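You operate a simulated robot arm through the tools that you are given. There is no shell and no other tool. Be economical: measure what you need, move in short steps, check, and stop when the job is done.

Carry out the task below with a simulated robot arm. There is one attempt and no reset: what you move stays moved.

Task
Clamp the yellow-dot valve body in the vice and drop the short spring into its bore.
Fine: the body sits down in the pocket before the lever is shut; the other spring stays.

The check looks at the end state, three seconds after you hand in, the way a careful person would. Anything else that was tipped, shoved, dropped, spilled or broken makes it a failure.

Robot
A 7-joint arm with a two-finger parallel gripper, fixed in place. Base frame: the origin is at the foot of the arm, x ahead of it, y to its left, z up; the work surface is at about z = 0. Units: mm, degrees, N and s.
With the tool pointing down near the work surface it reaches from about 220 to 580 mm from the base axis. Its first joint turns from -66.0 to 66.0 degrees. Payload 2.5 kg.
The tool frame sits at the grasp point between the pads (the TCP): z along the fingers, y along the line on which they close. The tips reach 23 mm beyond it. The gripper opens to 94 mm. The fingers are 38 mm wide and 10 mm thick; the gripper's body (54 by 96 mm) begins 39 mm behind the TCP.
Orientation is told as [roll, pitch, yaw] about the base's x, y, z axes, in that order, counted from this pose: with the fingers straight down and closing along the base's y, the tool's x points along the base's -x, its y along +y and its z along -z.

Tools
- The arm moves only by the tool send_rows. Its argument "moves" is one flat list of numbers, 7 for each row, row after row: the opening, from 0 (shut) to 1 (fully open), then the shift along the base's x, y, z in cm, then the turn, a rotation vector about the base's x, y, z in degrees. In form: [grip, x, y, z, wx, wy, wz, grip, x, y, z, wx, wy, wz, ...]. A call has 1 to 12 rows; each row is the pose to reach, as a shift and turn from the pose commanded when the call began. Each row takes 0.2 s and may step no farther than 50 mm and 8.6 degrees from the row before; otherwise, or with a gripper value out of range, the whole call is refused. A pose out of reach is approached as far as the arm can. The call stops where the force on the tool passes 70 N (or 10 N more than at its start, if that is more) or the arm is blocked; 0.2 s more then pass. The fingers move at their own pace (about 108 mm/s each) and stop on an object; they squeeze with about 22 N. The grip force told is the motor's: it shows also when the fingers shut on nothing. Time passes only in rows, and 0.2 s behind the last, so rows that repeat a pose let the fingers close. The reply holds the time, the measured pose of the TCP, the force on the tool along the base axes, the opening and the grip force, in the units named above and with some noise, with the torque about the TCP (base axes, N m) and any sound that the robot's microphone picked up.
- Cameras (640 x 400 px; columns grow to the right, rows downward): "scene" is fixed at [121.6, -400.2, 566]; the picture's right is [0.86, -0.51, 0.00], its down [-0.27, -0.46, -0.84] and it looks along [0.43, 0.73, -0.54] (base axes); focal length 284 px, centre (320, 200). "wrist" rides on the gripper at [86, 16, -74] in the tool frame; the picture's right is [-0.18, 0.98, 0.00], its down [-0.58, -0.11, -0.81] and it looks along [-0.79, -0.15, 0.59] (tool axes); focal length 243 px, centre (320, 200). There is no depth. A picture from a camera that has moved, and an enlarged one, comes with that camera's place and axes in the base frame and with its lens. The place of the scene camera against the robot may be out by one fixed shift of up to 25 mm in any direction.
- camera(camera): a new picture of that camera. It takes no simulated time.
- inspect(camera, box): a new picture of the part [left, top, right, bottom] of that camera's present view, enlarged. It takes no simulated time.
- hand_in(): hands the job in; it is judged then, once.

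Go step by step. Nothing tells you positions but the pictures and the camera data: compare them with the known pose of the tool, close in by small moves and look again before you grip or let go. The budget is 120 turns and 68 pictures, counting those below and the enlarged ones. Unless the task says otherwise, let go and move clear before handing in, and close with one line.

The tools are called as a command line: name --argument value ..., lists and objects as JSON in quotes. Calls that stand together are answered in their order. send_rows: Moves the arm, as the interface text tells. Its arguments: {"type":"object","properties":{"moves":{"type":"array","items":{"type":"number"}}},"required":["moves"]} The other tools are called the same way: camera (camera) takes a picture; inspect (camera, box) takes an enlarged picture of a part of a camera's view; hand_in () hands the job in.

At the start:

```text
clock: 0.0
eef_pos: [427.9, 13.5, 307.7]
ee_rot: [0.0, 0.0, 0.0]
contact_force: [0.2, -0.3, -0.2]
torque: [0.01, 0.03, 0.0]
opening: 93.9
gripper_force: 0.2
```

scene: 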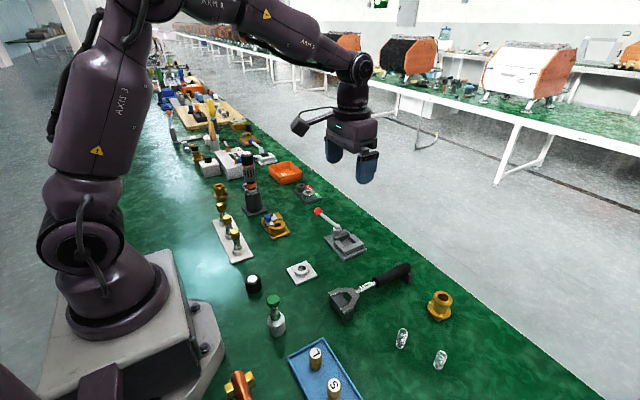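
wrist: 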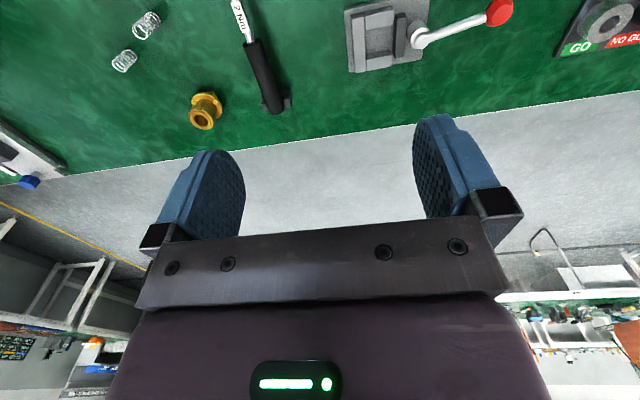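

I see a bench with a vice (red-knob lever), two springs, a brass valve body near the bench edge and others. I'll enlarge to find the yellow dot.

inspect --camera "scene" --box '[300, 200, 480, 380]'

inspect --camera "scene" --box '[180, 130, 380, 280]'

inspect --camera "wrist" --box '[80, 0, 540, 150]'

inspect --camera "scene" --box '[200, 250, 480, 400]'

```text
2.22 times, centred on (390, 290) of scene
camera zoom: at [121.6, -400.2, 566.0], right [0.86, -0.51, 0.0], down [-0.27, -0.46, -0.84], along [0.43, 0.73, -0.54], focal length 632 px, centre (164, 0)
```

zoom: 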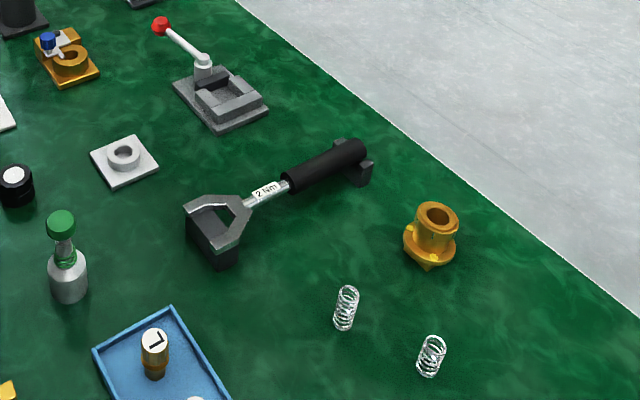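

```text
2.67 times, centred on (280, 205) of scene
camera zoom: at [121.6, -400.2, 566.0], right [0.86, -0.51, 0.0], down [-0.27, -0.46, -0.84], along [0.43, 0.73, -0.54], focal length 759 px, centre (427, 187)
```

zoom: 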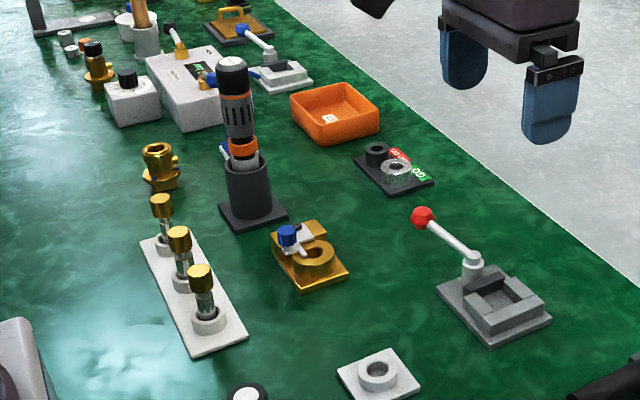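

```text
1.39 times, centred on (310, 75) of wrist
camera zoom: at [341.7, 30.2, 382.0], right [0.18, 0.98, 0.0], down [0.58, -0.11, 0.81], along [0.79, -0.15, -0.59], focal length 338 px, centre (334, 374)
```

zoom: 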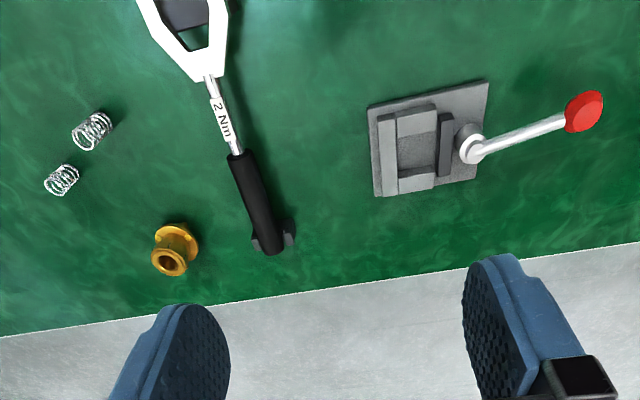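

```text
2.29 times, centred on (340, 325) of scene
camera zoom: at [121.6, -400.2, 566.0], right [0.86, -0.51, 0.0], down [-0.27, -0.46, -0.84], along [0.43, 0.73, -0.54], focal length 650 px, centre (274, -86)
```

zoom: 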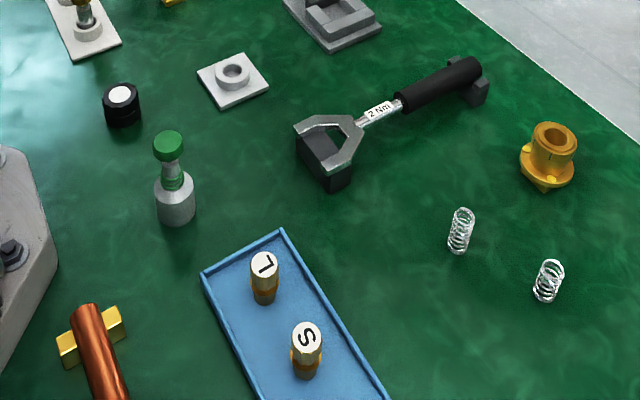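

The candidate brass body is about (541,-203), springs about (418,-212) and (451,-276), and the vice about (485,103). I'll move over there with the camera tilted downward.

send_rows --moves '[1, -2, -4, 0, 0, 7, 0, 1, -4, -8, 0, 0, 14, 0, 1, -6, -12, 0, 0, 21, 0, 1, -8, -16, 0, 0, 28, 0, 1, -10, -20, 0, 0, 35, 0]'

camera --camera "wrist"

```text
clock: 1.2
eef_pos: [327.9, -186.1, 308.2]
ee_rot: [0.2, 35.2, 0.0]
contact_force: [0.8, -0.1, -0.9]
torque: [-0.01, 0.02, 0.03]
opening: 93.9
gripper_force: 0.0
```

```text
61 pictures are left
camera wrist: at [299.9, -170.5, 417.8], right [0.15, 0.98, -0.1], down [0.94, -0.11, 0.32], along [0.31, -0.15, -0.94], focal length 243 px, centre (320, 200)
```

wrist: 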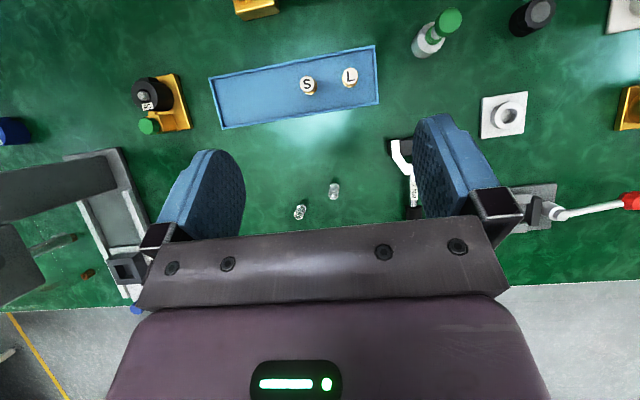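

This is a top view. I'll move forward and lower to see the body and springs.

send_rows --moves '[1, 4, -1, -2, 0, -6, 0, 1, 8, -2, -5, 0, -12, 0, 1, 11, -3, -8, 0, -18, 0]'

camera --camera "wrist"

```text
refused: row 2 steps farther than a row can; nothing moved
```

```text
60 pictures are left
camera wrist: at [299.9, -170.5, 417.8], right [0.15, 0.98, -0.1], down [0.94, -0.11, 0.32], along [0.31, -0.15, -0.94], focal length 243 px, centre (320, 200)
```

wrist: 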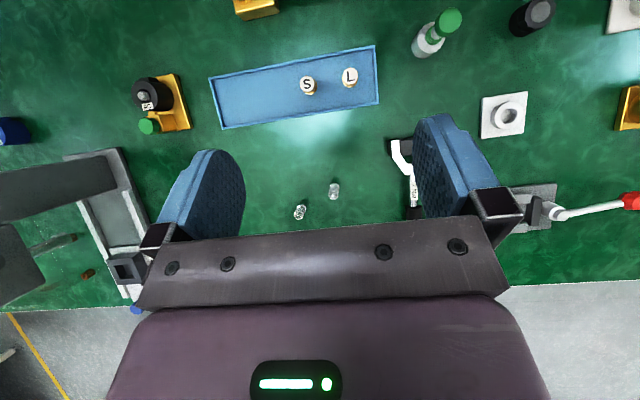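

That call was refused for too large a step; I'll use smaller ones.

send_rows --moves '[1, 3, -1, -2, 0, -5, 0, 1, 6, -2, -4, 0, -10, 0, 1, 9, -3, -6, 0, -15, 0, 1, 12, -3, -8, 0, -18, 0]'

camera --camera "wrist"

```text
clock: 2.2
eef_pos: [448.6, -216.8, 227.9]
ee_rot: [0.0, 16.9, -0.1]
contact_force: [0.3, -0.3, 0.7]
torque: [0.01, 0.02, -0.02]
opening: 93.9
gripper_force: 0.0
```

```text
59 pictures are left
camera wrist: at [387.3, -200.0, 324.3], right [0.18, 0.98, -0.05], down [0.79, -0.11, 0.6], along [0.59, -0.15, -0.8], focal length 243 px, centre (320, 200)
```

wrist: 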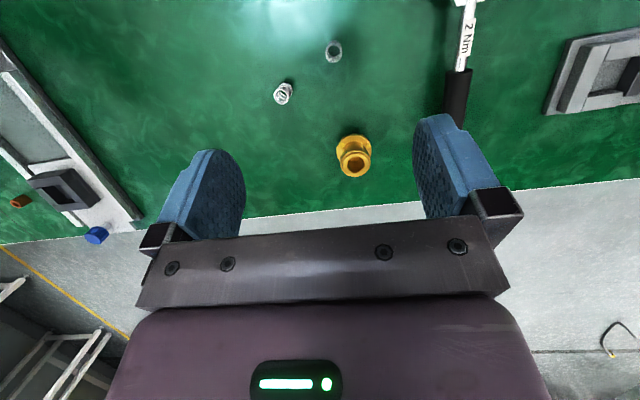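

inspect --camera "wrist" --box '[250, 20, 410, 190]'

inspect --camera "scene" --box '[380, 270, 470, 380]'

inspect --camera "scene" --box '[150, 80, 270, 200]'

```text
2.35 times, centred on (330, 105) of wrist
camera zoom: at [387.3, -200.0, 324.3], right [0.18, 0.98, -0.05], down [0.79, -0.11, 0.6], along [0.59, -0.15, -0.8], focal length 571 px, centre (296, 424)
```

zoom: 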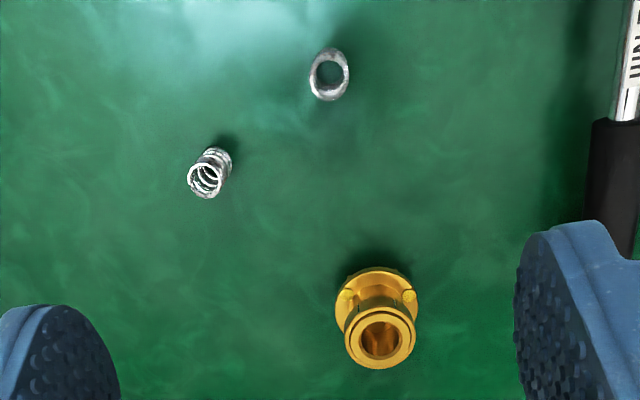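

```text
3.64 times, centred on (425, 325) of scene
camera zoom: at [121.6, -400.2, 566.0], right [0.86, -0.51, 0.0], down [-0.27, -0.46, -0.84], along [0.43, 0.73, -0.54], focal length 1035 px, centre (-62, -254)
```

zoom: 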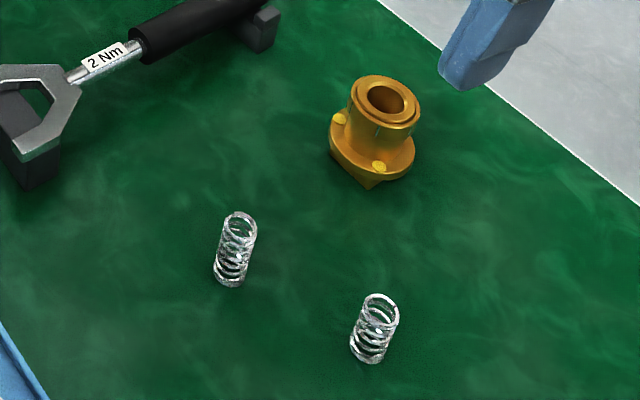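

```text
3.33 times, centred on (210, 140) of scene
camera zoom: at [121.6, -400.2, 566.0], right [0.86, -0.51, 0.0], down [-0.27, -0.46, -0.84], along [0.43, 0.73, -0.54], focal length 948 px, centre (687, 400)
```

zoom: 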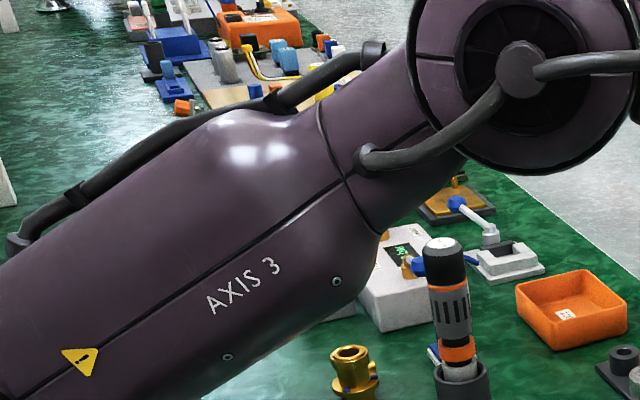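

The near body has yellow dots on its flange at about (543,-199). I'll take a closer, more oblique look at the springs and body's foot.

send_rows --moves '[1, -3, -1, -2, 0, -5, 0, 1, -6, -2, -4, 0, -10, 0, 1, -9, -2, -6, 0, -17, 0, 1, -12, -2, -9, 0, -17, 0]'

camera --camera "wrist"

```text
clock: 3.2
eef_pos: [328.0, -236.0, 138.1]
ee_rot: [0.0, -0.1, 0.0]
contact_force: [0.0, -0.2, 0.3]
torque: [0.02, 0.02, 0.01]
opening: 94.1
gripper_force: 0.1
```

```text
55 pictures are left
camera wrist: at [240.8, -219.6, 211.4], right [0.18, 0.98, 0.0], down [0.58, -0.11, 0.81], along [0.79, -0.15, -0.59], focal length 243 px, centre (320, 200)
```

wrist: 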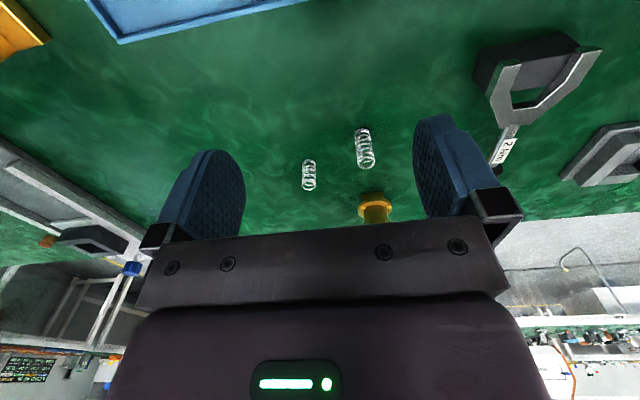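

inspect --camera "wrist" --box '[280, 110, 410, 230]'

```text
3.33 times, centred on (345, 170) of wrist
camera zoom: at [240.8, -219.6, 211.4], right [0.18, 0.98, 0.0], down [0.58, -0.11, 0.81], along [0.79, -0.15, -0.59], focal length 809 px, centre (237, 300)
```

zoom: 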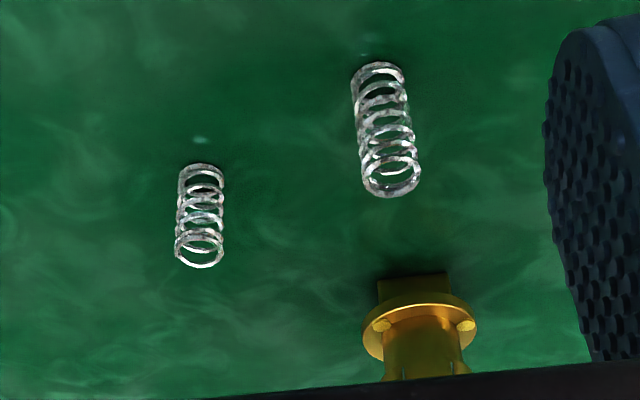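

The spring at about (446,-272) is the shorter (~38 vs ~48 mm), and the body has a square foot under its flange. Next I'll look at the vice.

send_rows --moves '[1, 0, 2, 4, 0, 0, 0, 1, 0, 5, 8, 0, 5, 0, 1, 0, 10, 8, 0, 12, 0, 1, 0, 15, 8, 0, 18, 0, 1, 1, 19.5, 8, 0, 18, 0, 1, 2, 24, 8, 0, 18, 0, 1, 3, 28, 8, 0, 18, 0, 1, 4, 31, 8, 0, 18, 0]'

camera --camera "wrist"

```text
clock: 5.0
eef_pos: [368.3, 74.7, 216.4]
ee_rot: [0.0, 18.1, 0.0]
contact_force: [1.4, 0.5, -0.1]
torque: [-0.03, -0.03, 0.01]
opening: 94.2
gripper_force: 0.1
```

```text
53 pictures are left
camera wrist: at [308.6, 90.8, 313.3], right [0.18, 0.98, -0.06], down [0.8, -0.11, 0.59], along [0.57, -0.15, -0.81], focal length 243 px, centre (320, 200)
```

wrist: 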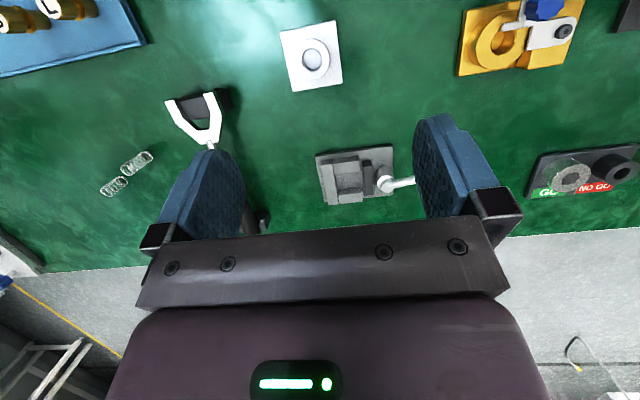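

inspect --camera "wrist" --box '[300, 130, 430, 220]'

inspect --camera "scene" --box '[300, 195, 380, 265]'

```text
4.44 times, centred on (365, 175) of wrist
camera zoom: at [308.6, 90.8, 313.3], right [0.18, 0.98, -0.06], down [0.8, -0.11, 0.59], along [0.57, -0.15, -0.81], focal length 1078 px, centre (120, 311)
```

zoom: 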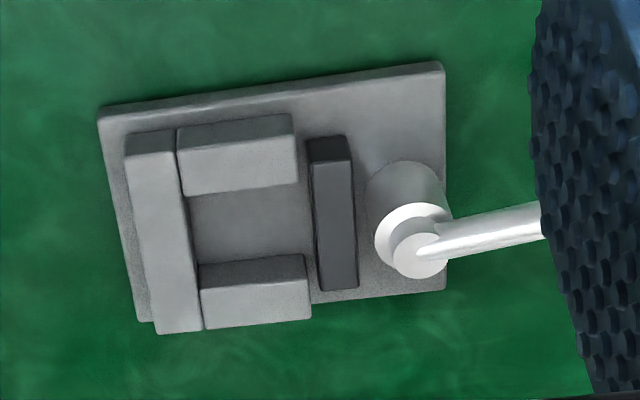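

```text
5.71 times, centred on (340, 230) of scene
camera zoom: at [121.6, -400.2, 566.1], right [0.86, -0.51, 0.0], down [-0.27, -0.46, -0.84], along [0.43, 0.73, -0.54], focal length 1626 px, centre (206, 29)
```

zoom: 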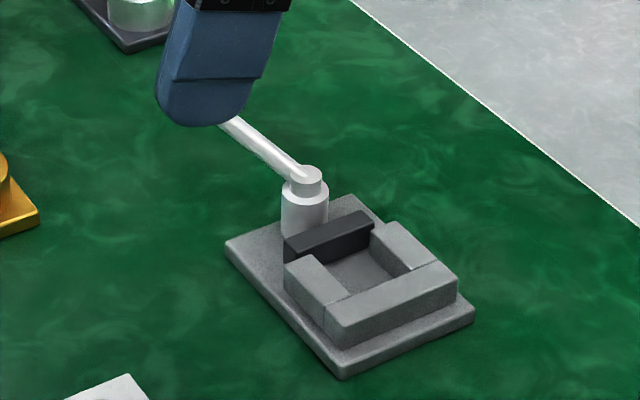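

The vice pocket centre is about (487,84), with the fixed jaw on the -y side, a dark moving jaw on the +y side and the lever post beyond that. Now I'll go back to the body for a close look.

send_rows --moves '[1, 2, -4, 0, 0, -3, 0, 1, 4, -8, 0, 0, -6, 0, 1, 6, -12, -1, 0, -9, 0, 1, 8, -16, -2, 0, -12, 0, 1, 10, -20, -4, 0, -18, 0, 1, 12, -24, -5.5, 0, -18, 0, 1, 13.2, -27.4, -6.6, 0, -18, 0]'

camera --camera "wrist"

```text
clock: 6.6
eef_pos: [499.8, -199.7, 152.4]
ee_rot: [0.0, -0.1, 0.0]
contact_force: [-0.1, -0.1, 0.0]
torque: [0.0, 0.01, 0.0]
opening: 94.1
gripper_force: 0.1
```

```text
50 pictures are left
camera wrist: at [412.7, -183.8, 226.8], right [0.18, 0.98, 0.0], down [0.58, -0.11, 0.81], along [0.79, -0.15, -0.59], focal length 243 px, centre (320, 200)
```

wrist: 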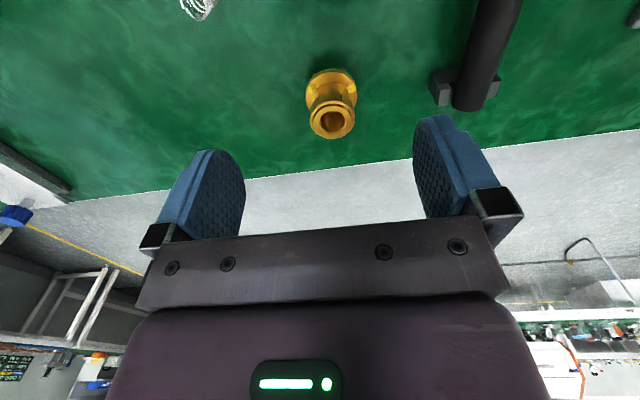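

inspect --camera "wrist" --box '[280, 50, 380, 150]'

inspect --camera "scene" --box '[415, 275, 465, 335]'

```text
4.00 times, centred on (330, 100) of wrist
camera zoom: at [412.7, -183.8, 226.8], right [0.18, 0.98, 0.0], down [0.58, -0.11, 0.81], along [0.79, -0.15, -0.59], focal length 970 px, centre (280, 600)
```

zoom: 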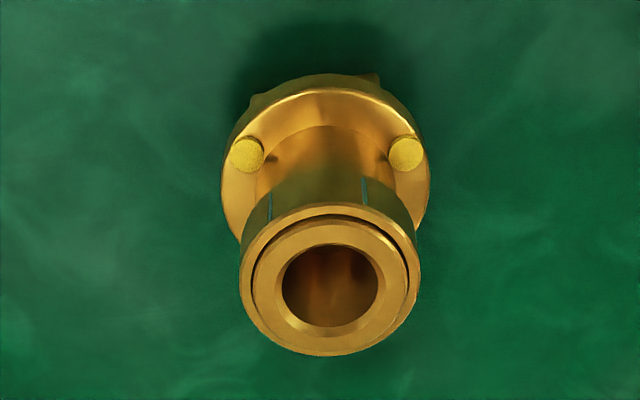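

```text
6.67 times, centred on (440, 305) of scene
camera zoom: at [121.6, -400.1, 566.1], right [0.86, -0.51, 0.0], down [-0.27, -0.46, -0.84], along [0.43, 0.73, -0.54], focal length 1897 px, centre (-480, -500)
```

zoom: 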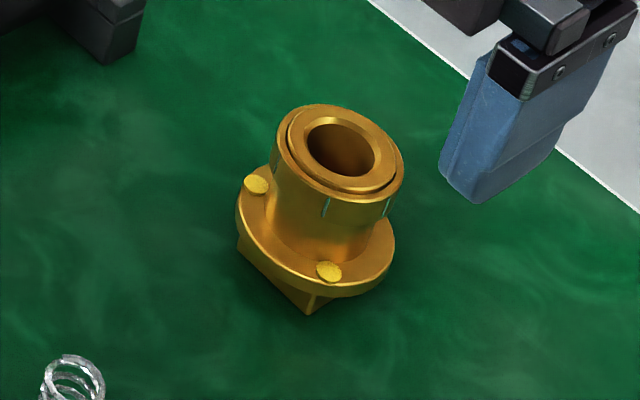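

The body's foot is square to the base axes; the axis is about (533.5,-196.4), height ~56, flange top ~25. I'll align above it and look.

send_rows --moves '[1, 3.37, 0.33, -2, 0, 0, 0, 1, 3.37, 0.33, -5.8, 0, 0, 0]'

camera --camera "wrist"

inspect --camera "scene" --box '[390, 230, 500, 340]'

```text
clock: 7.2
eef_pos: [533.3, -196.8, 95.2]
ee_rot: [-0.1, 0.0, 0.0]
contact_force: [0.8, 1.0, 0.0]
torque: [-0.02, -0.02, 0.06]
opening: 94.1
gripper_force: 0.0
```

```text
47 pictures are left
camera wrist: at [446.7, -179.9, 169.0], right [0.18, 0.98, 0.0], down [0.58, -0.11, 0.81], along [0.79, -0.15, -0.59], focal length 243 px, centre (320, 200)
```

wrist: 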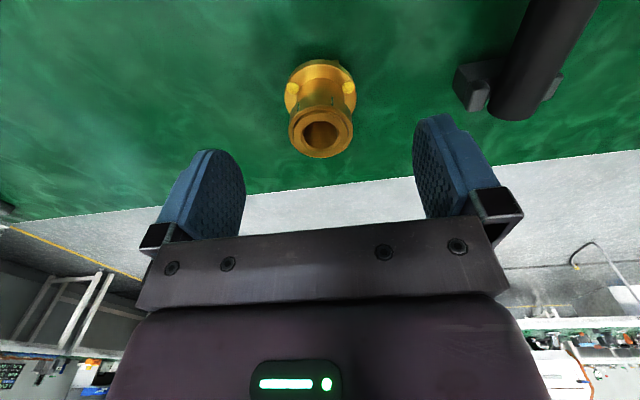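

```text
3.64 times, centred on (445, 285) of scene
camera zoom: at [121.6, -400.2, 566.1], right [0.86, -0.51, 0.0], down [-0.27, -0.46, -0.84], along [0.43, 0.73, -0.54], focal length 1035 px, centre (-134, -109)
```

zoom: 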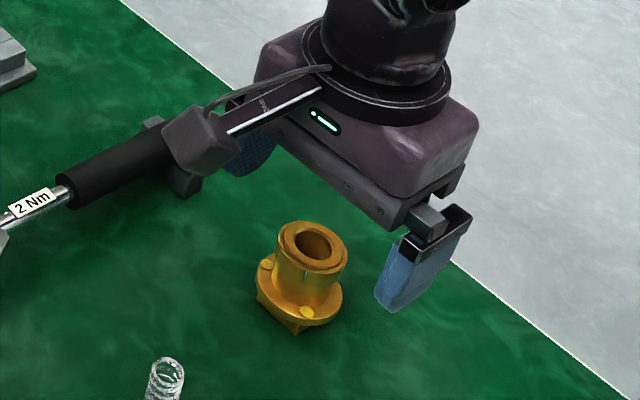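

Alignment looks good (body top at about (533,-196)), and the wrench clears the finger. Descending to grasp the neck.

send_rows --moves '[1, 0, 0.06, -2, 0, 0, 0, 1, 0, 0.06, -4, 0, 0, 0, 1, 0, 0.06, -4.1, 0, 0, 0]'

camera --camera "wrist"

inspect --camera "scene" --box '[390, 250, 500, 340]'

```text
clock: 8.0
eef_pos: [533.9, -195.8, 51.4]
ee_rot: [0.0, 0.1, 0.1]
contact_force: [-1.5, 0.8, 0.6]
torque: [0.0, 0.02, 0.0]
opening: 93.7
gripper_force: 0.1
```

```text
45 pictures are left
camera wrist: at [446.8, -179.8, 126.7], right [0.18, 0.98, 0.0], down [0.58, -0.11, 0.81], along [0.79, -0.15, -0.59], focal length 243 px, centre (320, 200)
```

wrist: 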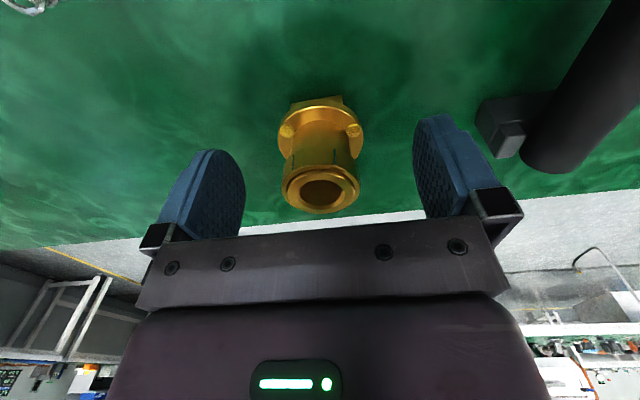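

```text
4.44 times, centred on (445, 295) of scene
camera zoom: at [121.6, -400.2, 566.0], right [0.86, -0.51, 0.0], down [-0.27, -0.46, -0.84], along [0.43, 0.73, -0.54], focal length 1265 px, centre (-236, -222)
```

zoom: 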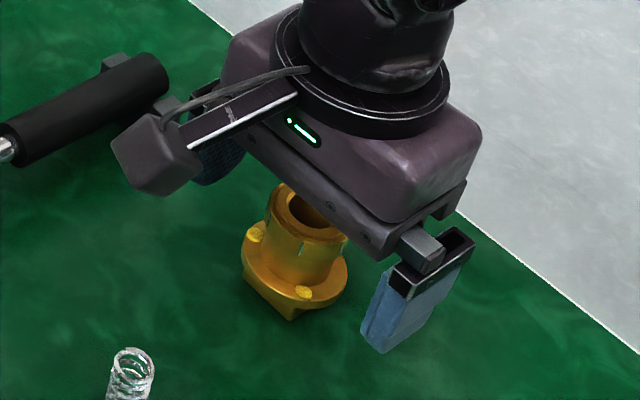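

The body is centred between the fingers; the tips are just above the flange. Closing, then a small lift.

send_rows --moves '[0.6, 0, 0, 0.1, 0, 0, 0, 0.3, 0, 0, 0.1, 0, 0, 0, 0, 0, 0, 0.1, 0, 0, 0, 0, 0, 0, 0.1, 0, 0, 0, 0, 0, 0, 0.1, 0, 0, 0]'

```text
clock: 9.2
eef_pos: [534.1, -196.6, 53.3]
ee_rot: [-0.1, 0.0, 0.0]
contact_force: [-0.4, -0.1, 0.1]
torque: [-0.05, 0.02, -0.04]
opening: 37.4
gripper_force: 21.7
```

Gripped at 37.4 mm. Lifting and carrying to above the vice.

send_rows --moves '[0, 0, 0, 2, 0, 0, 0, 0, 0, 0, 5, 0, 0, 0, 0, 0, 0, 9, 0, 0, 0, 0, -1, 4, 9, 0, 0, 0, 0, -2, 8.5, 9, 0, 0, 0, 0, -3, 13, 9, 0, 0, 0, 0, -4, 17.5, 9, 0, 0, 0, 0, -4.7, 22, 9, 0, 0, 0, 0, -4.7, 25, 9, 0, 0, 0, 0, -4.7, 28, 9, 0, 0, 0]'

camera --camera "wrist"

inspect --camera "scene" --box '[280, 130, 420, 270]'

```text
clock: 11.4
eef_pos: [487.0, 84.8, 141.8]
ee_rot: [0.0, 0.1, 0.0]
contact_force: [0.7, -0.4, -2.7]
torque: [0.04, -0.01, 0.03]
opening: 37.3
gripper_force: 22.0
```

```text
43 pictures are left
camera wrist: at [399.5, 100.7, 216.7], right [0.18, 0.98, 0.0], down [0.58, -0.11, 0.81], along [0.79, -0.15, -0.59], focal length 243 px, centre (320, 200)
```

wrist: 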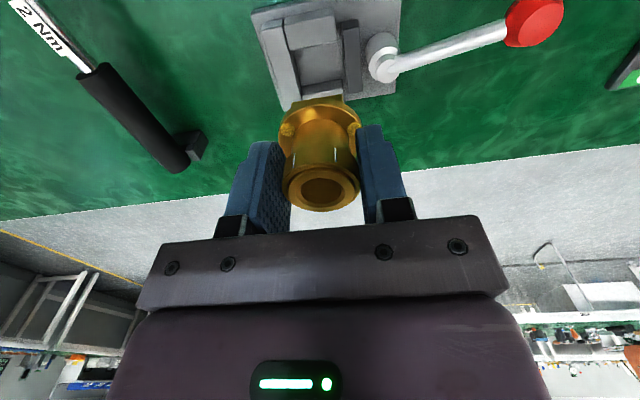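

```text
2.86 times, centred on (350, 200) of scene
camera zoom: at [121.6, -400.2, 566.0], right [0.86, -0.51, 0.0], down [-0.27, -0.46, -0.84], along [0.43, 0.73, -0.54], focal length 813 px, centre (234, 200)
```

zoom: 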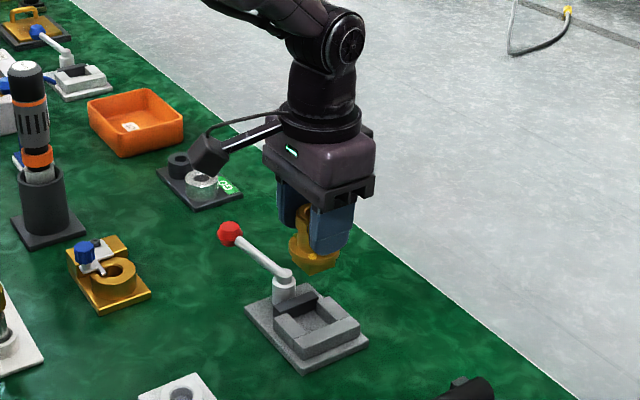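

Enlarging the vice from here to refine its position.

inspect --camera "wrist" --box '[240, 0, 420, 112]'

```text
3.56 times, centred on (330, 56) of wrist
camera zoom: at [399.5, 100.7, 216.7], right [0.18, 0.98, 0.0], down [0.58, -0.11, 0.81], along [0.79, -0.15, -0.59], focal length 863 px, centre (284, 712)
```

zoom: 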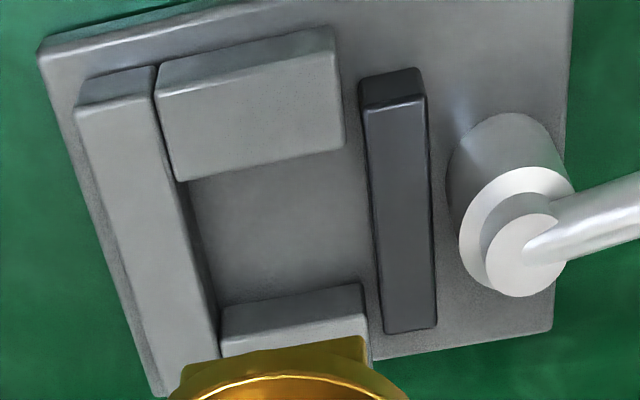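

The pocket spans x≈471–504.5, y≈64.5–103, jaw tops z≈28, lever post at (485,130), top ~52. I'll correct slightly and descend to just above the jaws.

send_rows --moves '[0, 0.09, -0.15, 0, 0, 0, 0, 0, 0.09, -0.15, -2, 0, 0, 0, 0, 0.09, -0.15, -4.7, 0, 0, 0, 0, 0.09, -0.15, -4.7, 0, 0, 0]'

inspect --camera "wrist" --box '[220, 20, 440, 220]'

inspect --camera "scene" --box '[310, 170, 400, 270]'

```text
clock: 12.4
eef_pos: [487.7, 82.4, 95.9]
ee_rot: [0.1, 0.1, 0.0]
contact_force: [0.0, 0.0, -2.7]
torque: [0.01, 0.04, -0.02]
opening: 37.6
gripper_force: 22.4
```

```text
2.00 times, centred on (330, 120) of wrist
camera zoom: at [400.7, 98.4, 169.9], right [0.18, 0.98, 0.0], down [0.58, -0.11, 0.81], along [0.79, -0.15, -0.59], focal length 485 px, centre (300, 360)
```

zoom: 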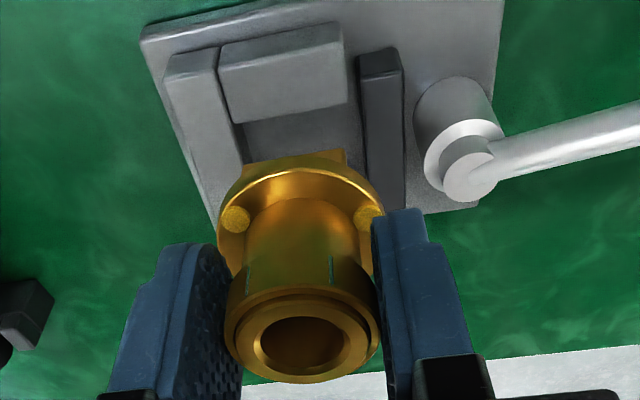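

```text
4.00 times, centred on (355, 220) of scene
camera zoom: at [121.6, -400.2, 566.0], right [0.86, -0.51, 0.0], down [-0.27, -0.46, -0.84], along [0.43, 0.73, -0.54], focal length 1138 px, centre (180, 120)
```

zoom: 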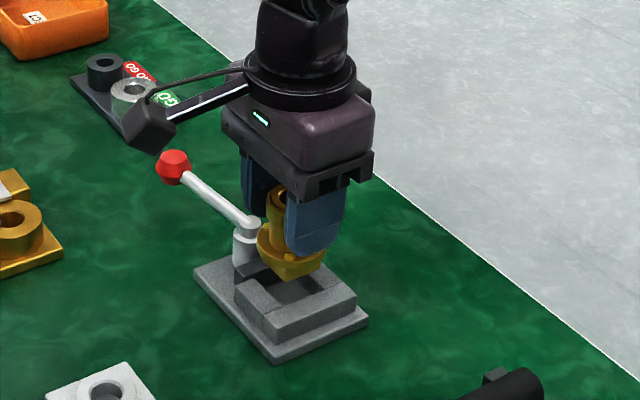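

Checking the foot more closely against the pocket.

inspect --camera "wrist" --box '[285, 60, 385, 130]'

```text
5.71 times, centred on (335, 95) of wrist
camera zoom: at [400.7, 98.4, 169.9], right [0.18, 0.98, 0.0], down [0.58, -0.11, 0.81], along [0.79, -0.15, -0.59], focal length 1386 px, centre (234, 800)
```

zoom: 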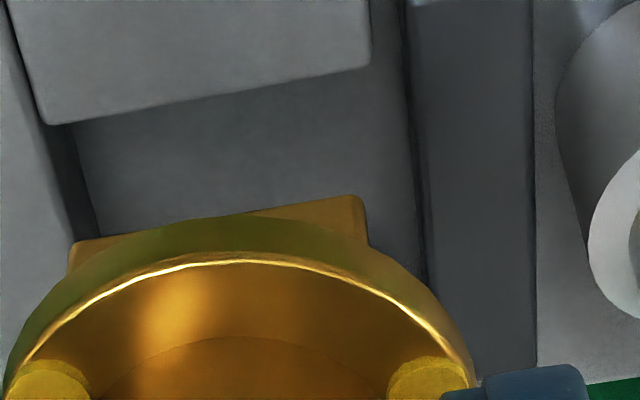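

The foot is square to the pocket but about 2.4 mm too far in +x. Correcting and descending gently.

send_rows --moves '[0, -0.24, 0.05, 0, 0, 0, 0, 0, -0.24, 0.05, -1, 0, 0, 0, 0, -0.24, 0.05, -1.8, 0, 0, 0, 0, -0.24, 0.05, -2.4, 0, 0, 0, 0, -0.24, 0.05, -2.7, 0, 0, 0]'

inspect --camera "wrist" --box '[220, 20, 440, 220]'

```text
clock: 13.6
eef_pos: [484.8, 83.3, 69.8]
ee_rot: [0.1, 0.0, 0.0]
contact_force: [0.2, -1.4, -2.8]
torque: [-0.02, 0.03, -0.01]
opening: 37.4
gripper_force: 22.1
```

```text
2.00 times, centred on (330, 120) of wrist
camera zoom: at [398.5, 99.0, 143.7], right [0.18, 0.98, 0.0], down [0.58, -0.11, 0.81], along [0.79, -0.15, -0.59], focal length 485 px, centre (300, 360)
```

zoom: 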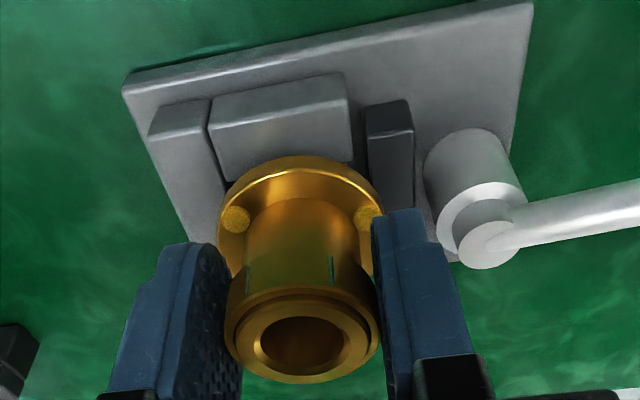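

No contact yet with the foot bottom near z≈16, so it's entering the pocket. Continuing in small steps.

send_rows --moves '[0, 0, 0, -0.2, 0, 0, 0, 0, 0, 0, -0.4, 0, 0, 0, 0, 0, 0, -0.6, 0, 0, 0, 0, 0, 0, -0.7, 0, 0, 0]'

```text
clock: 14.6
eef_pos: [486.1, 82.2, 63.7]
ee_rot: [0.0, 0.0, -0.1]
contact_force: [-5.4, -1.2, 11.2]
torque: [-0.13, 0.34, -0.03]
opening: 37.4
gripper_force: 22.2
```

Contact at 63.7, about where the pocket floor should be. Checking seating.

inspect --camera "wrist" --box '[240, 40, 420, 200]'

inspect --camera "scene" --box '[315, 185, 385, 265]'

```text
2.50 times, centred on (330, 120) of wrist
camera zoom: at [399.0, 99.0, 137.8], right [0.18, 0.98, 0.0], down [0.58, -0.11, 0.81], along [0.79, -0.15, -0.59], focal length 606 px, centre (295, 400)
```

zoom: 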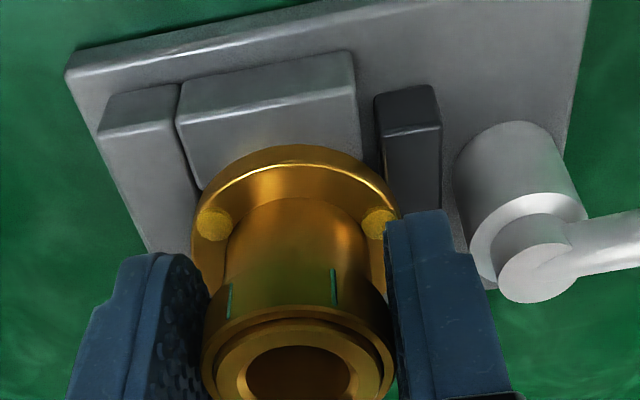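

```text
5.00 times, centred on (350, 225) of scene
camera zoom: at [121.6, -400.2, 566.1], right [0.86, -0.51, 0.0], down [-0.27, -0.46, -0.84], along [0.43, 0.73, -0.54], focal length 1423 px, centre (170, 75)
```

zoom: 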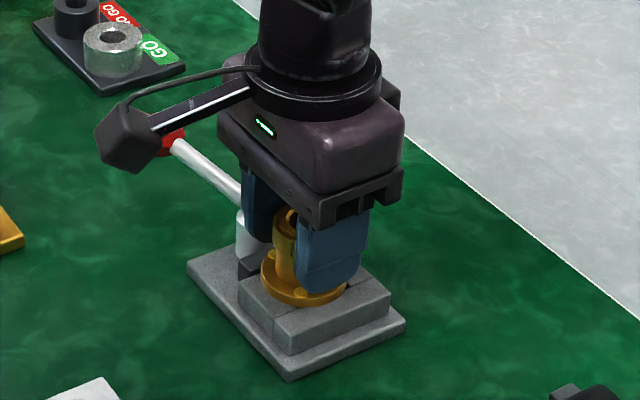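

The flange lies on the jaws and the foot is hidden in the pocket. Opening a little (clear of the lever post) and rising straight up.

send_rows --moves '[0.42, 0, 0, 0, 0, 0, 0, 0.45, 0, 0, 0, 0, 0, 0, 0.45, 0, 0, 0, 0, 0, 0, 0.45, 0, 0, 1.5, 0, 0, 0, 0.45, 0, 0, 4, 0, 0, 0, 0.5, -1, 0, 8, 0, 0, 0, 0.5, -4, 0, 11, 0, 0, 0]'

camera --camera "wrist"

inspect --camera "scene" --box '[305, 190, 385, 265]'

```text
clock: 16.2
eef_pos: [445.8, 82.0, 173.4]
ee_rot: [0.0, 0.2, 0.0]
contact_force: [0.3, -0.8, 0.2]
torque: [0.0, -0.01, 0.0]
opening: 46.9
gripper_force: 0.0
```

```text
34 pictures are left
camera wrist: at [358.7, 98.5, 247.3], right [0.18, 0.98, 0.0], down [0.58, -0.11, 0.81], along [0.79, -0.15, -0.59], focal length 243 px, centre (320, 200)
```

wrist: 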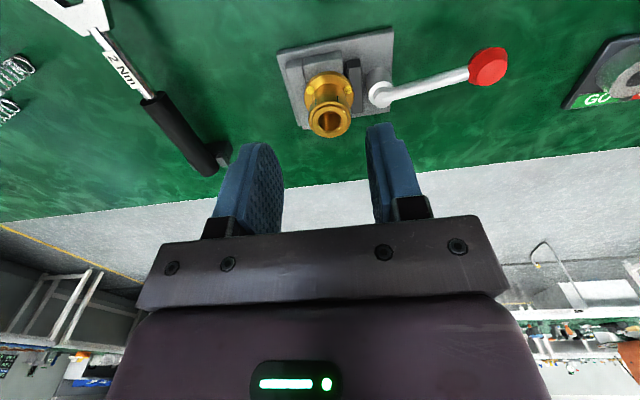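

```text
5.33 times, centred on (345, 228) of scene
camera zoom: at [121.7, -400.2, 566.0], right [0.86, -0.51, 0.0], down [-0.27, -0.46, -0.84], along [0.43, 0.73, -0.54], focal length 1518 px, centre (187, 53)
```

zoom: 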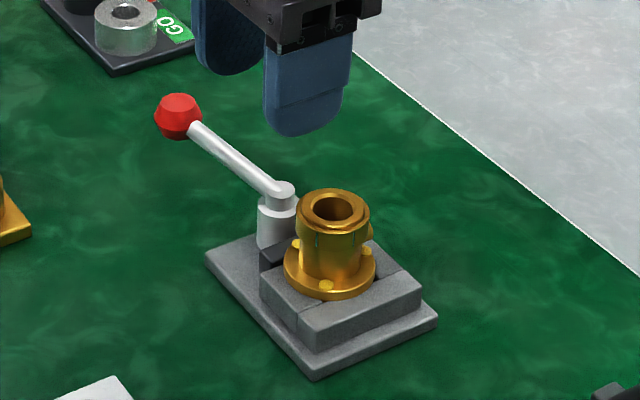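

The body is seated level in the pocket. The lever knob is at about (472,211,54), pivot (485,130). I'll close the fingers and set them beside the knob on its -x side to test-push.

send_rows --moves '[0.3, -1, 4, -1, 0, 0, 0, 0.1, -2, 8, -2, 0, 0, 0, 0, -2.3, 12, -3, 0, 0, 0, 0, -2.3, 12.8, -5, 0, 0, 0, 0, -2.3, 12.8, -8, 0, 0, 0, 0, -2.3, 12.8, -11.3, 0, 0, 0]'

camera --camera "wrist"

```text
clock: 17.6
eef_pos: [423.0, 211.0, 59.5]
ee_rot: [0.0, 0.1, 0.0]
contact_force: [0.3, -0.6, 0.1]
torque: [0.0, 0.01, -0.03]
opening: 0.1
gripper_force: 21.9
```

```text
32 pictures are left
camera wrist: at [335.9, 226.7, 133.7], right [0.18, 0.98, 0.0], down [0.58, -0.11, 0.81], along [0.79, -0.15, -0.59], focal length 243 px, centre (320, 200)
```

wrist: 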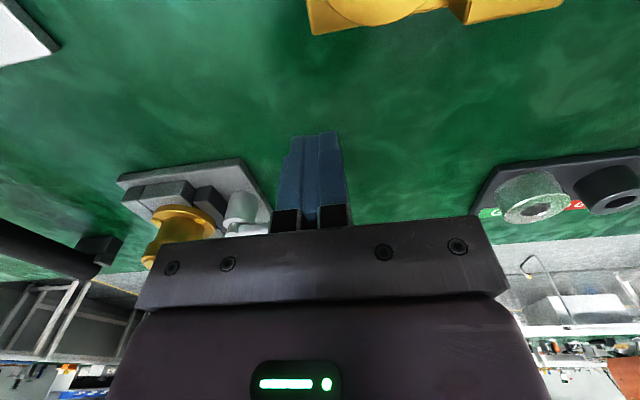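

The knob is hidden behind the fingers; checking from the scene camera.

inspect --camera "scene" --box '[260, 160, 380, 260]'

```text
4.00 times, centred on (320, 210) of scene
camera zoom: at [121.6, -400.2, 566.0], right [0.86, -0.51, 0.0], down [-0.27, -0.46, -0.84], along [0.43, 0.73, -0.54], focal length 1138 px, centre (320, 160)
```

zoom: 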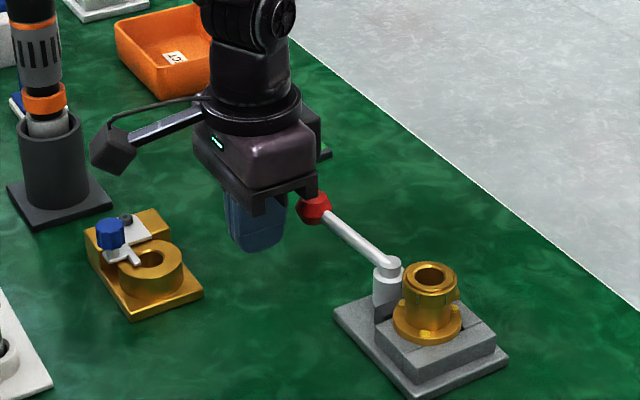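

The knob is just on the +x side of the fingers at finger height. Gentle push toward +x.

send_rows --moves '[0, 0.8, 0, 0, 0, 0, 0, 0, 1.4, 0, 0, 0, 0, 0, 0, 1.9, 0, 0, 0, 0, 0, 0, 2.3, 0, 0, 0, 0, 0]'

```text
clock: 18.6
eef_pos: [446.0, 211.1, 59.7]
ee_rot: [0.0, 0.0, 0.0]
contact_force: [-0.9, 0.7, 0.9]
torque: [0.0, -0.02, 0.01]
opening: 0.1
gripper_force: 21.6
```

send_rows --moves '[0, 0.4, 0, 0, 0, 0, 0, 0, 0.8, 0, 0, 0, 0, 0, 0, 1.2, 0, 0, 0, 0, 0]'

inspect --camera "scene" --box '[260, 160, 380, 260]'

```text
clock: 19.4
eef_pos: [456.9, 211.4, 58.4]
ee_rot: [0.0, 0.1, 0.0]
contact_force: [-0.7, 1.1, -0.8]
torque: [0.0, -0.02, 0.02]
opening: 0.0
gripper_force: 21.2
```

```text
4.00 times, centred on (320, 210) of scene
camera zoom: at [121.6, -400.2, 566.0], right [0.86, -0.51, 0.0], down [-0.27, -0.46, -0.84], along [0.43, 0.73, -0.54], focal length 1138 px, centre (320, 160)
```

zoom: 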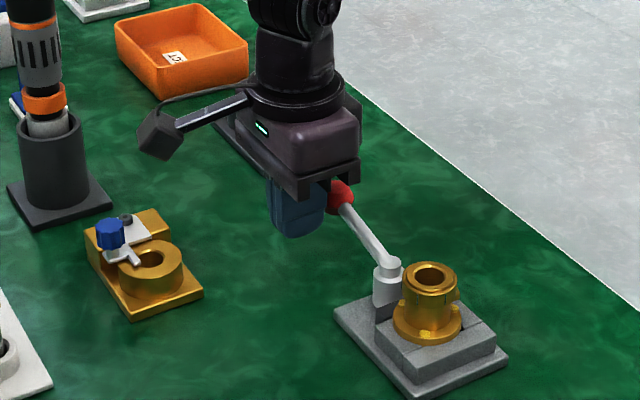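

The lever turns freely toward +x. Continuing along its arc and checking the jaw.

send_rows --moves '[0, 1, 0, 0, 0, 0, 0, 0, 2, 0, 0, 0, 0, 0, 0, 3, 0, 0, 0, 0, 0, 0, 4, -0.1, 0, 0, 0, 0, 0, 5, -0.3, 0, 0, 0, 0]'

inspect --camera "scene" --box '[300, 170, 400, 260]'

```text
clock: 20.6
eef_pos: [506.9, 207.9, 59.3]
ee_rot: [0.0, 0.0, -0.1]
contact_force: [-1.7, -0.1, -0.6]
torque: [0.01, 0.01, -0.04]
opening: 0.1
gripper_force: 22.0
```

```text
4.44 times, centred on (350, 215) of scene
camera zoom: at [121.6, -400.2, 566.0], right [0.86, -0.51, 0.0], down [-0.27, -0.46, -0.84], along [0.43, 0.73, -0.54], focal length 1265 px, centre (187, 133)
```

zoom: 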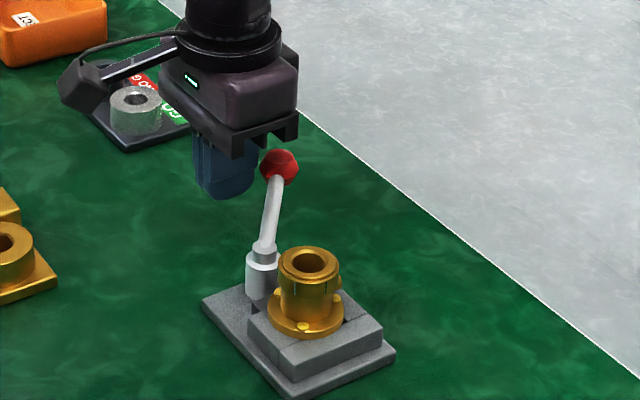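

Still free. Continuing around the arc in small steps.

send_rows --moves '[0, 1.0, -0.3, 0, 0, 0, 0, 0, 2.0, -0.9, 0, 0, 0, 0, 0, 2.8, -1.6, 0, 0, 0, 0, 0, 3.4, -2.4, 0, 0, 0, 0, 0, 3.8, -3.2, 0, 0, 0, 0]'

inspect --camera "scene" --box '[310, 170, 410, 260]'

```text
clock: 21.8
eef_pos: [541.4, 187.7, 59.5]
ee_rot: [1.1, 0.5, 0.7]
contact_force: [-23.7, 38.9, 5.5]
torque: [0.01, -0.02, 0.5]
opening: 0.0
gripper_force: 22.0
```

```text
4.44 times, centred on (360, 215) of scene
camera zoom: at [121.7, -400.1, 566.0], right [0.86, -0.51, 0.0], down [-0.27, -0.46, -0.84], along [0.43, 0.73, -0.54], focal length 1265 px, centre (142, 133)
```

zoom: 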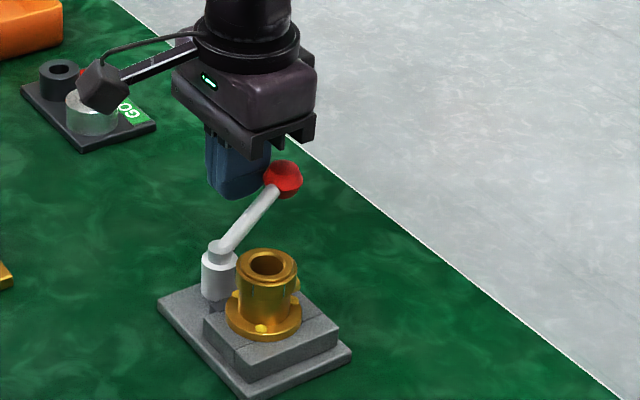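

Resistance rose to ~45 N with the lever at roughly 30°, probably the jaw meeting the body. I'll back off slightly and look.

send_rows --moves '[0, -0.6, 0.8, 0, 0, 0, 0, 0, -1.5, 2, 0, 0, 0, 0, 0, -3, 3, 3, 0, 0, 0, 0, -6, 1, 7, 0, 0, 0, 0, -9, -3, 9, 0, 0, 0, 0, -10.5, -7, 10, 0, 0, 0]'

camera --camera "wrist"

```text
refused: row 4 steps farther than a row can; nothing moved
```

```text
27 pictures are left
camera wrist: at [454.6, 202.3, 134.8], right [0.17, 0.98, 0.02], down [0.59, -0.12, 0.8], along [0.79, -0.13, -0.6], focal length 243 px, centre (320, 200)
```

wrist: 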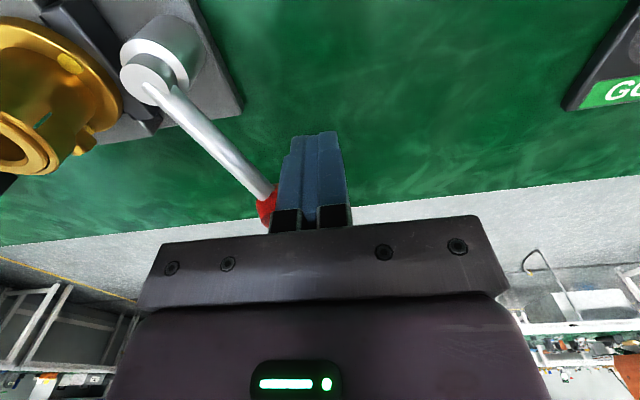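

Retreating with smaller steps.

send_rows --moves '[0, -0.6, 0.8, 0, 0, 0, 0, 0, -1.5, 2, 0, 0, 0, 0, 0, -2.5, 2.5, 3, 0, 0, 0, 0, -5, 1, 6, 0, 0, 0, 0, -8, -2, 8, 0, 0, 0, 0, -10, -6, 9, 0, 0, 0]'

camera --camera "wrist"

```text
clock: 23.2
eef_pos: [444.4, 115.8, 148.5]
ee_rot: [0.0, -0.1, -0.1]
contact_force: [0.2, 0.0, 0.5]
torque: [0.02, 0.0, 0.02]
opening: 0.0
gripper_force: 22.5
```

```text
26 pictures are left
camera wrist: at [357.4, 132.2, 223.7], right [0.18, 0.98, 0.0], down [0.58, -0.11, 0.81], along [0.79, -0.15, -0.59], focal length 243 px, centre (320, 200)
```

wrist: 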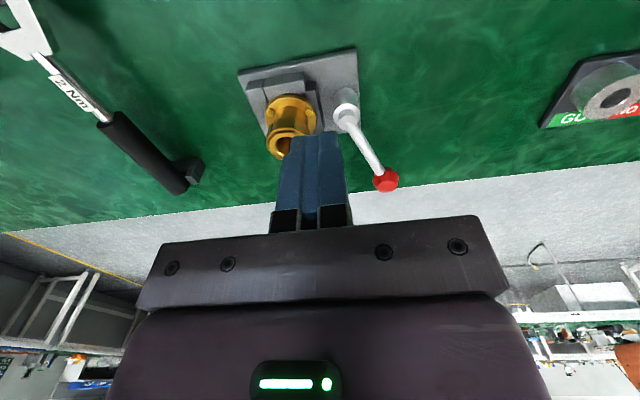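

inspect --camera "wrist" --box '[230, 40, 410, 195]'

```text
2.58 times, centred on (320, 118) of wrist
camera zoom: at [357.4, 132.2, 223.7], right [0.18, 0.98, 0.0], down [0.58, -0.11, 0.81], along [0.79, -0.15, -0.59], focal length 626 px, centre (320, 413)
```

zoom: 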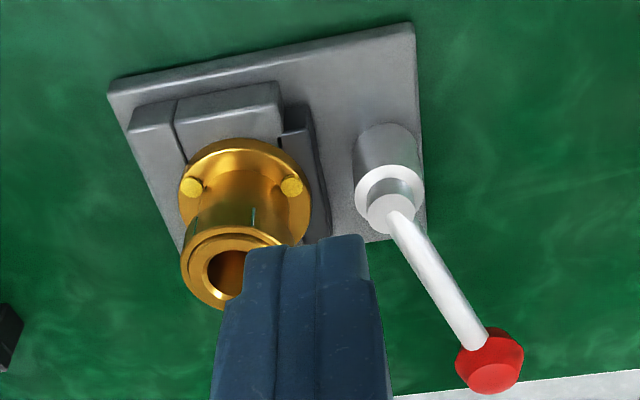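

The jaw has moved in with the lever (now ~25°, turned ~75°). Taking a closer look at jaw versus guide.

inspect --camera "wrist" --box '[260, 55, 350, 115]'

```text
6.67 times, centred on (305, 85) of wrist
camera zoom: at [357.4, 132.2, 223.7], right [0.18, 0.98, 0.0], down [0.58, -0.11, 0.81], along [0.79, -0.15, -0.59], focal length 1618 px, centre (420, 967)
```

zoom: 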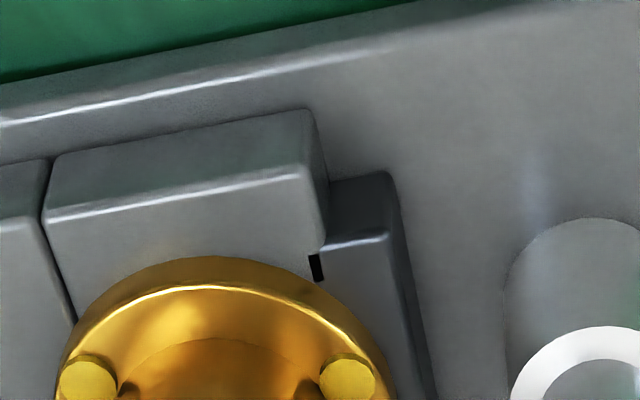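

The jaw is next to the guide ends; I need a clear top view to see whether it bears on the body.

send_rows --moves '[0, -2.5, -1.5, 2.3, 0, 6, 0, 0, -5, -3, 4.6, 0, 12, 0, 0, -7, -4, 7.5, 0, 20, 0]'

inspect --camera "wrist" --box '[290, 90, 450, 210]'

```text
clock: 24.0
eef_pos: [374.3, 76.8, 224.8]
ee_rot: [0.0, 20.1, 0.0]
contact_force: [0.1, 0.3, -0.1]
torque: [0.03, 0.02, -0.01]
opening: 0.0
gripper_force: 21.6
```

```text
3.33 times, centred on (370, 150) of wrist
camera zoom: at [318.6, 92.2, 324.0], right [0.17, 0.98, -0.06], down [0.82, -0.11, 0.56], along [0.54, -0.15, -0.83], focal length 809 px, centre (153, 367)
```

zoom: 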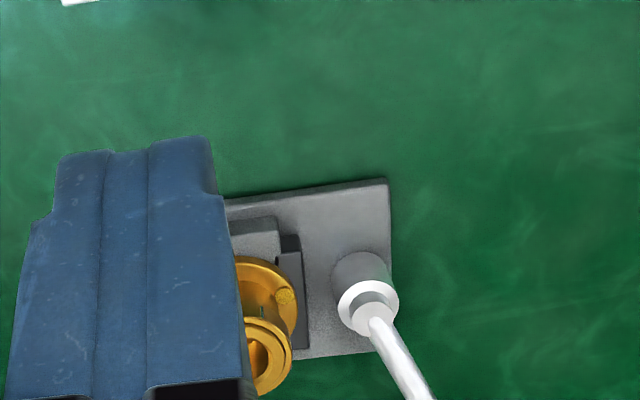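

The closed fingers block the view; opening them.

send_rows --moves '[1, 0, 0, 0, 0, 0, 0, 1, 0, 0, 0, 0, 0, 0]'

inspect --camera "wrist" --box '[300, 125, 440, 215]'

```text
clock: 24.6
eef_pos: [373.9, 76.7, 223.5]
ee_rot: [0.0, 19.9, 0.0]
contact_force: [-1.1, 1.0, 0.1]
torque: [0.0, 0.02, -0.02]
opening: 94.0
gripper_force: 0.0
```

```text
4.44 times, centred on (370, 170) of wrist
camera zoom: at [318.8, 92.4, 323.6], right [0.17, 0.98, -0.06], down [0.82, -0.11, 0.56], along [0.54, -0.15, -0.83], focal length 1078 px, centre (98, 333)
```

zoom: 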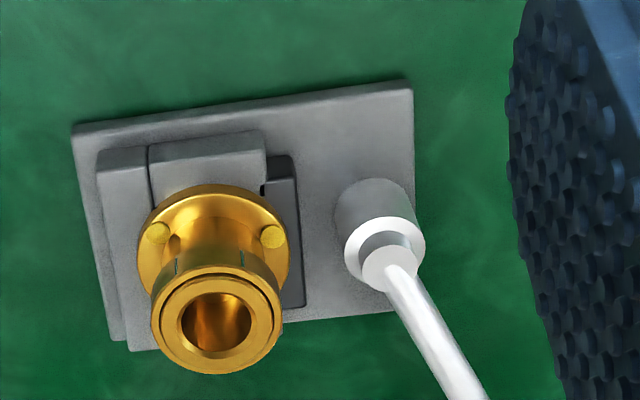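

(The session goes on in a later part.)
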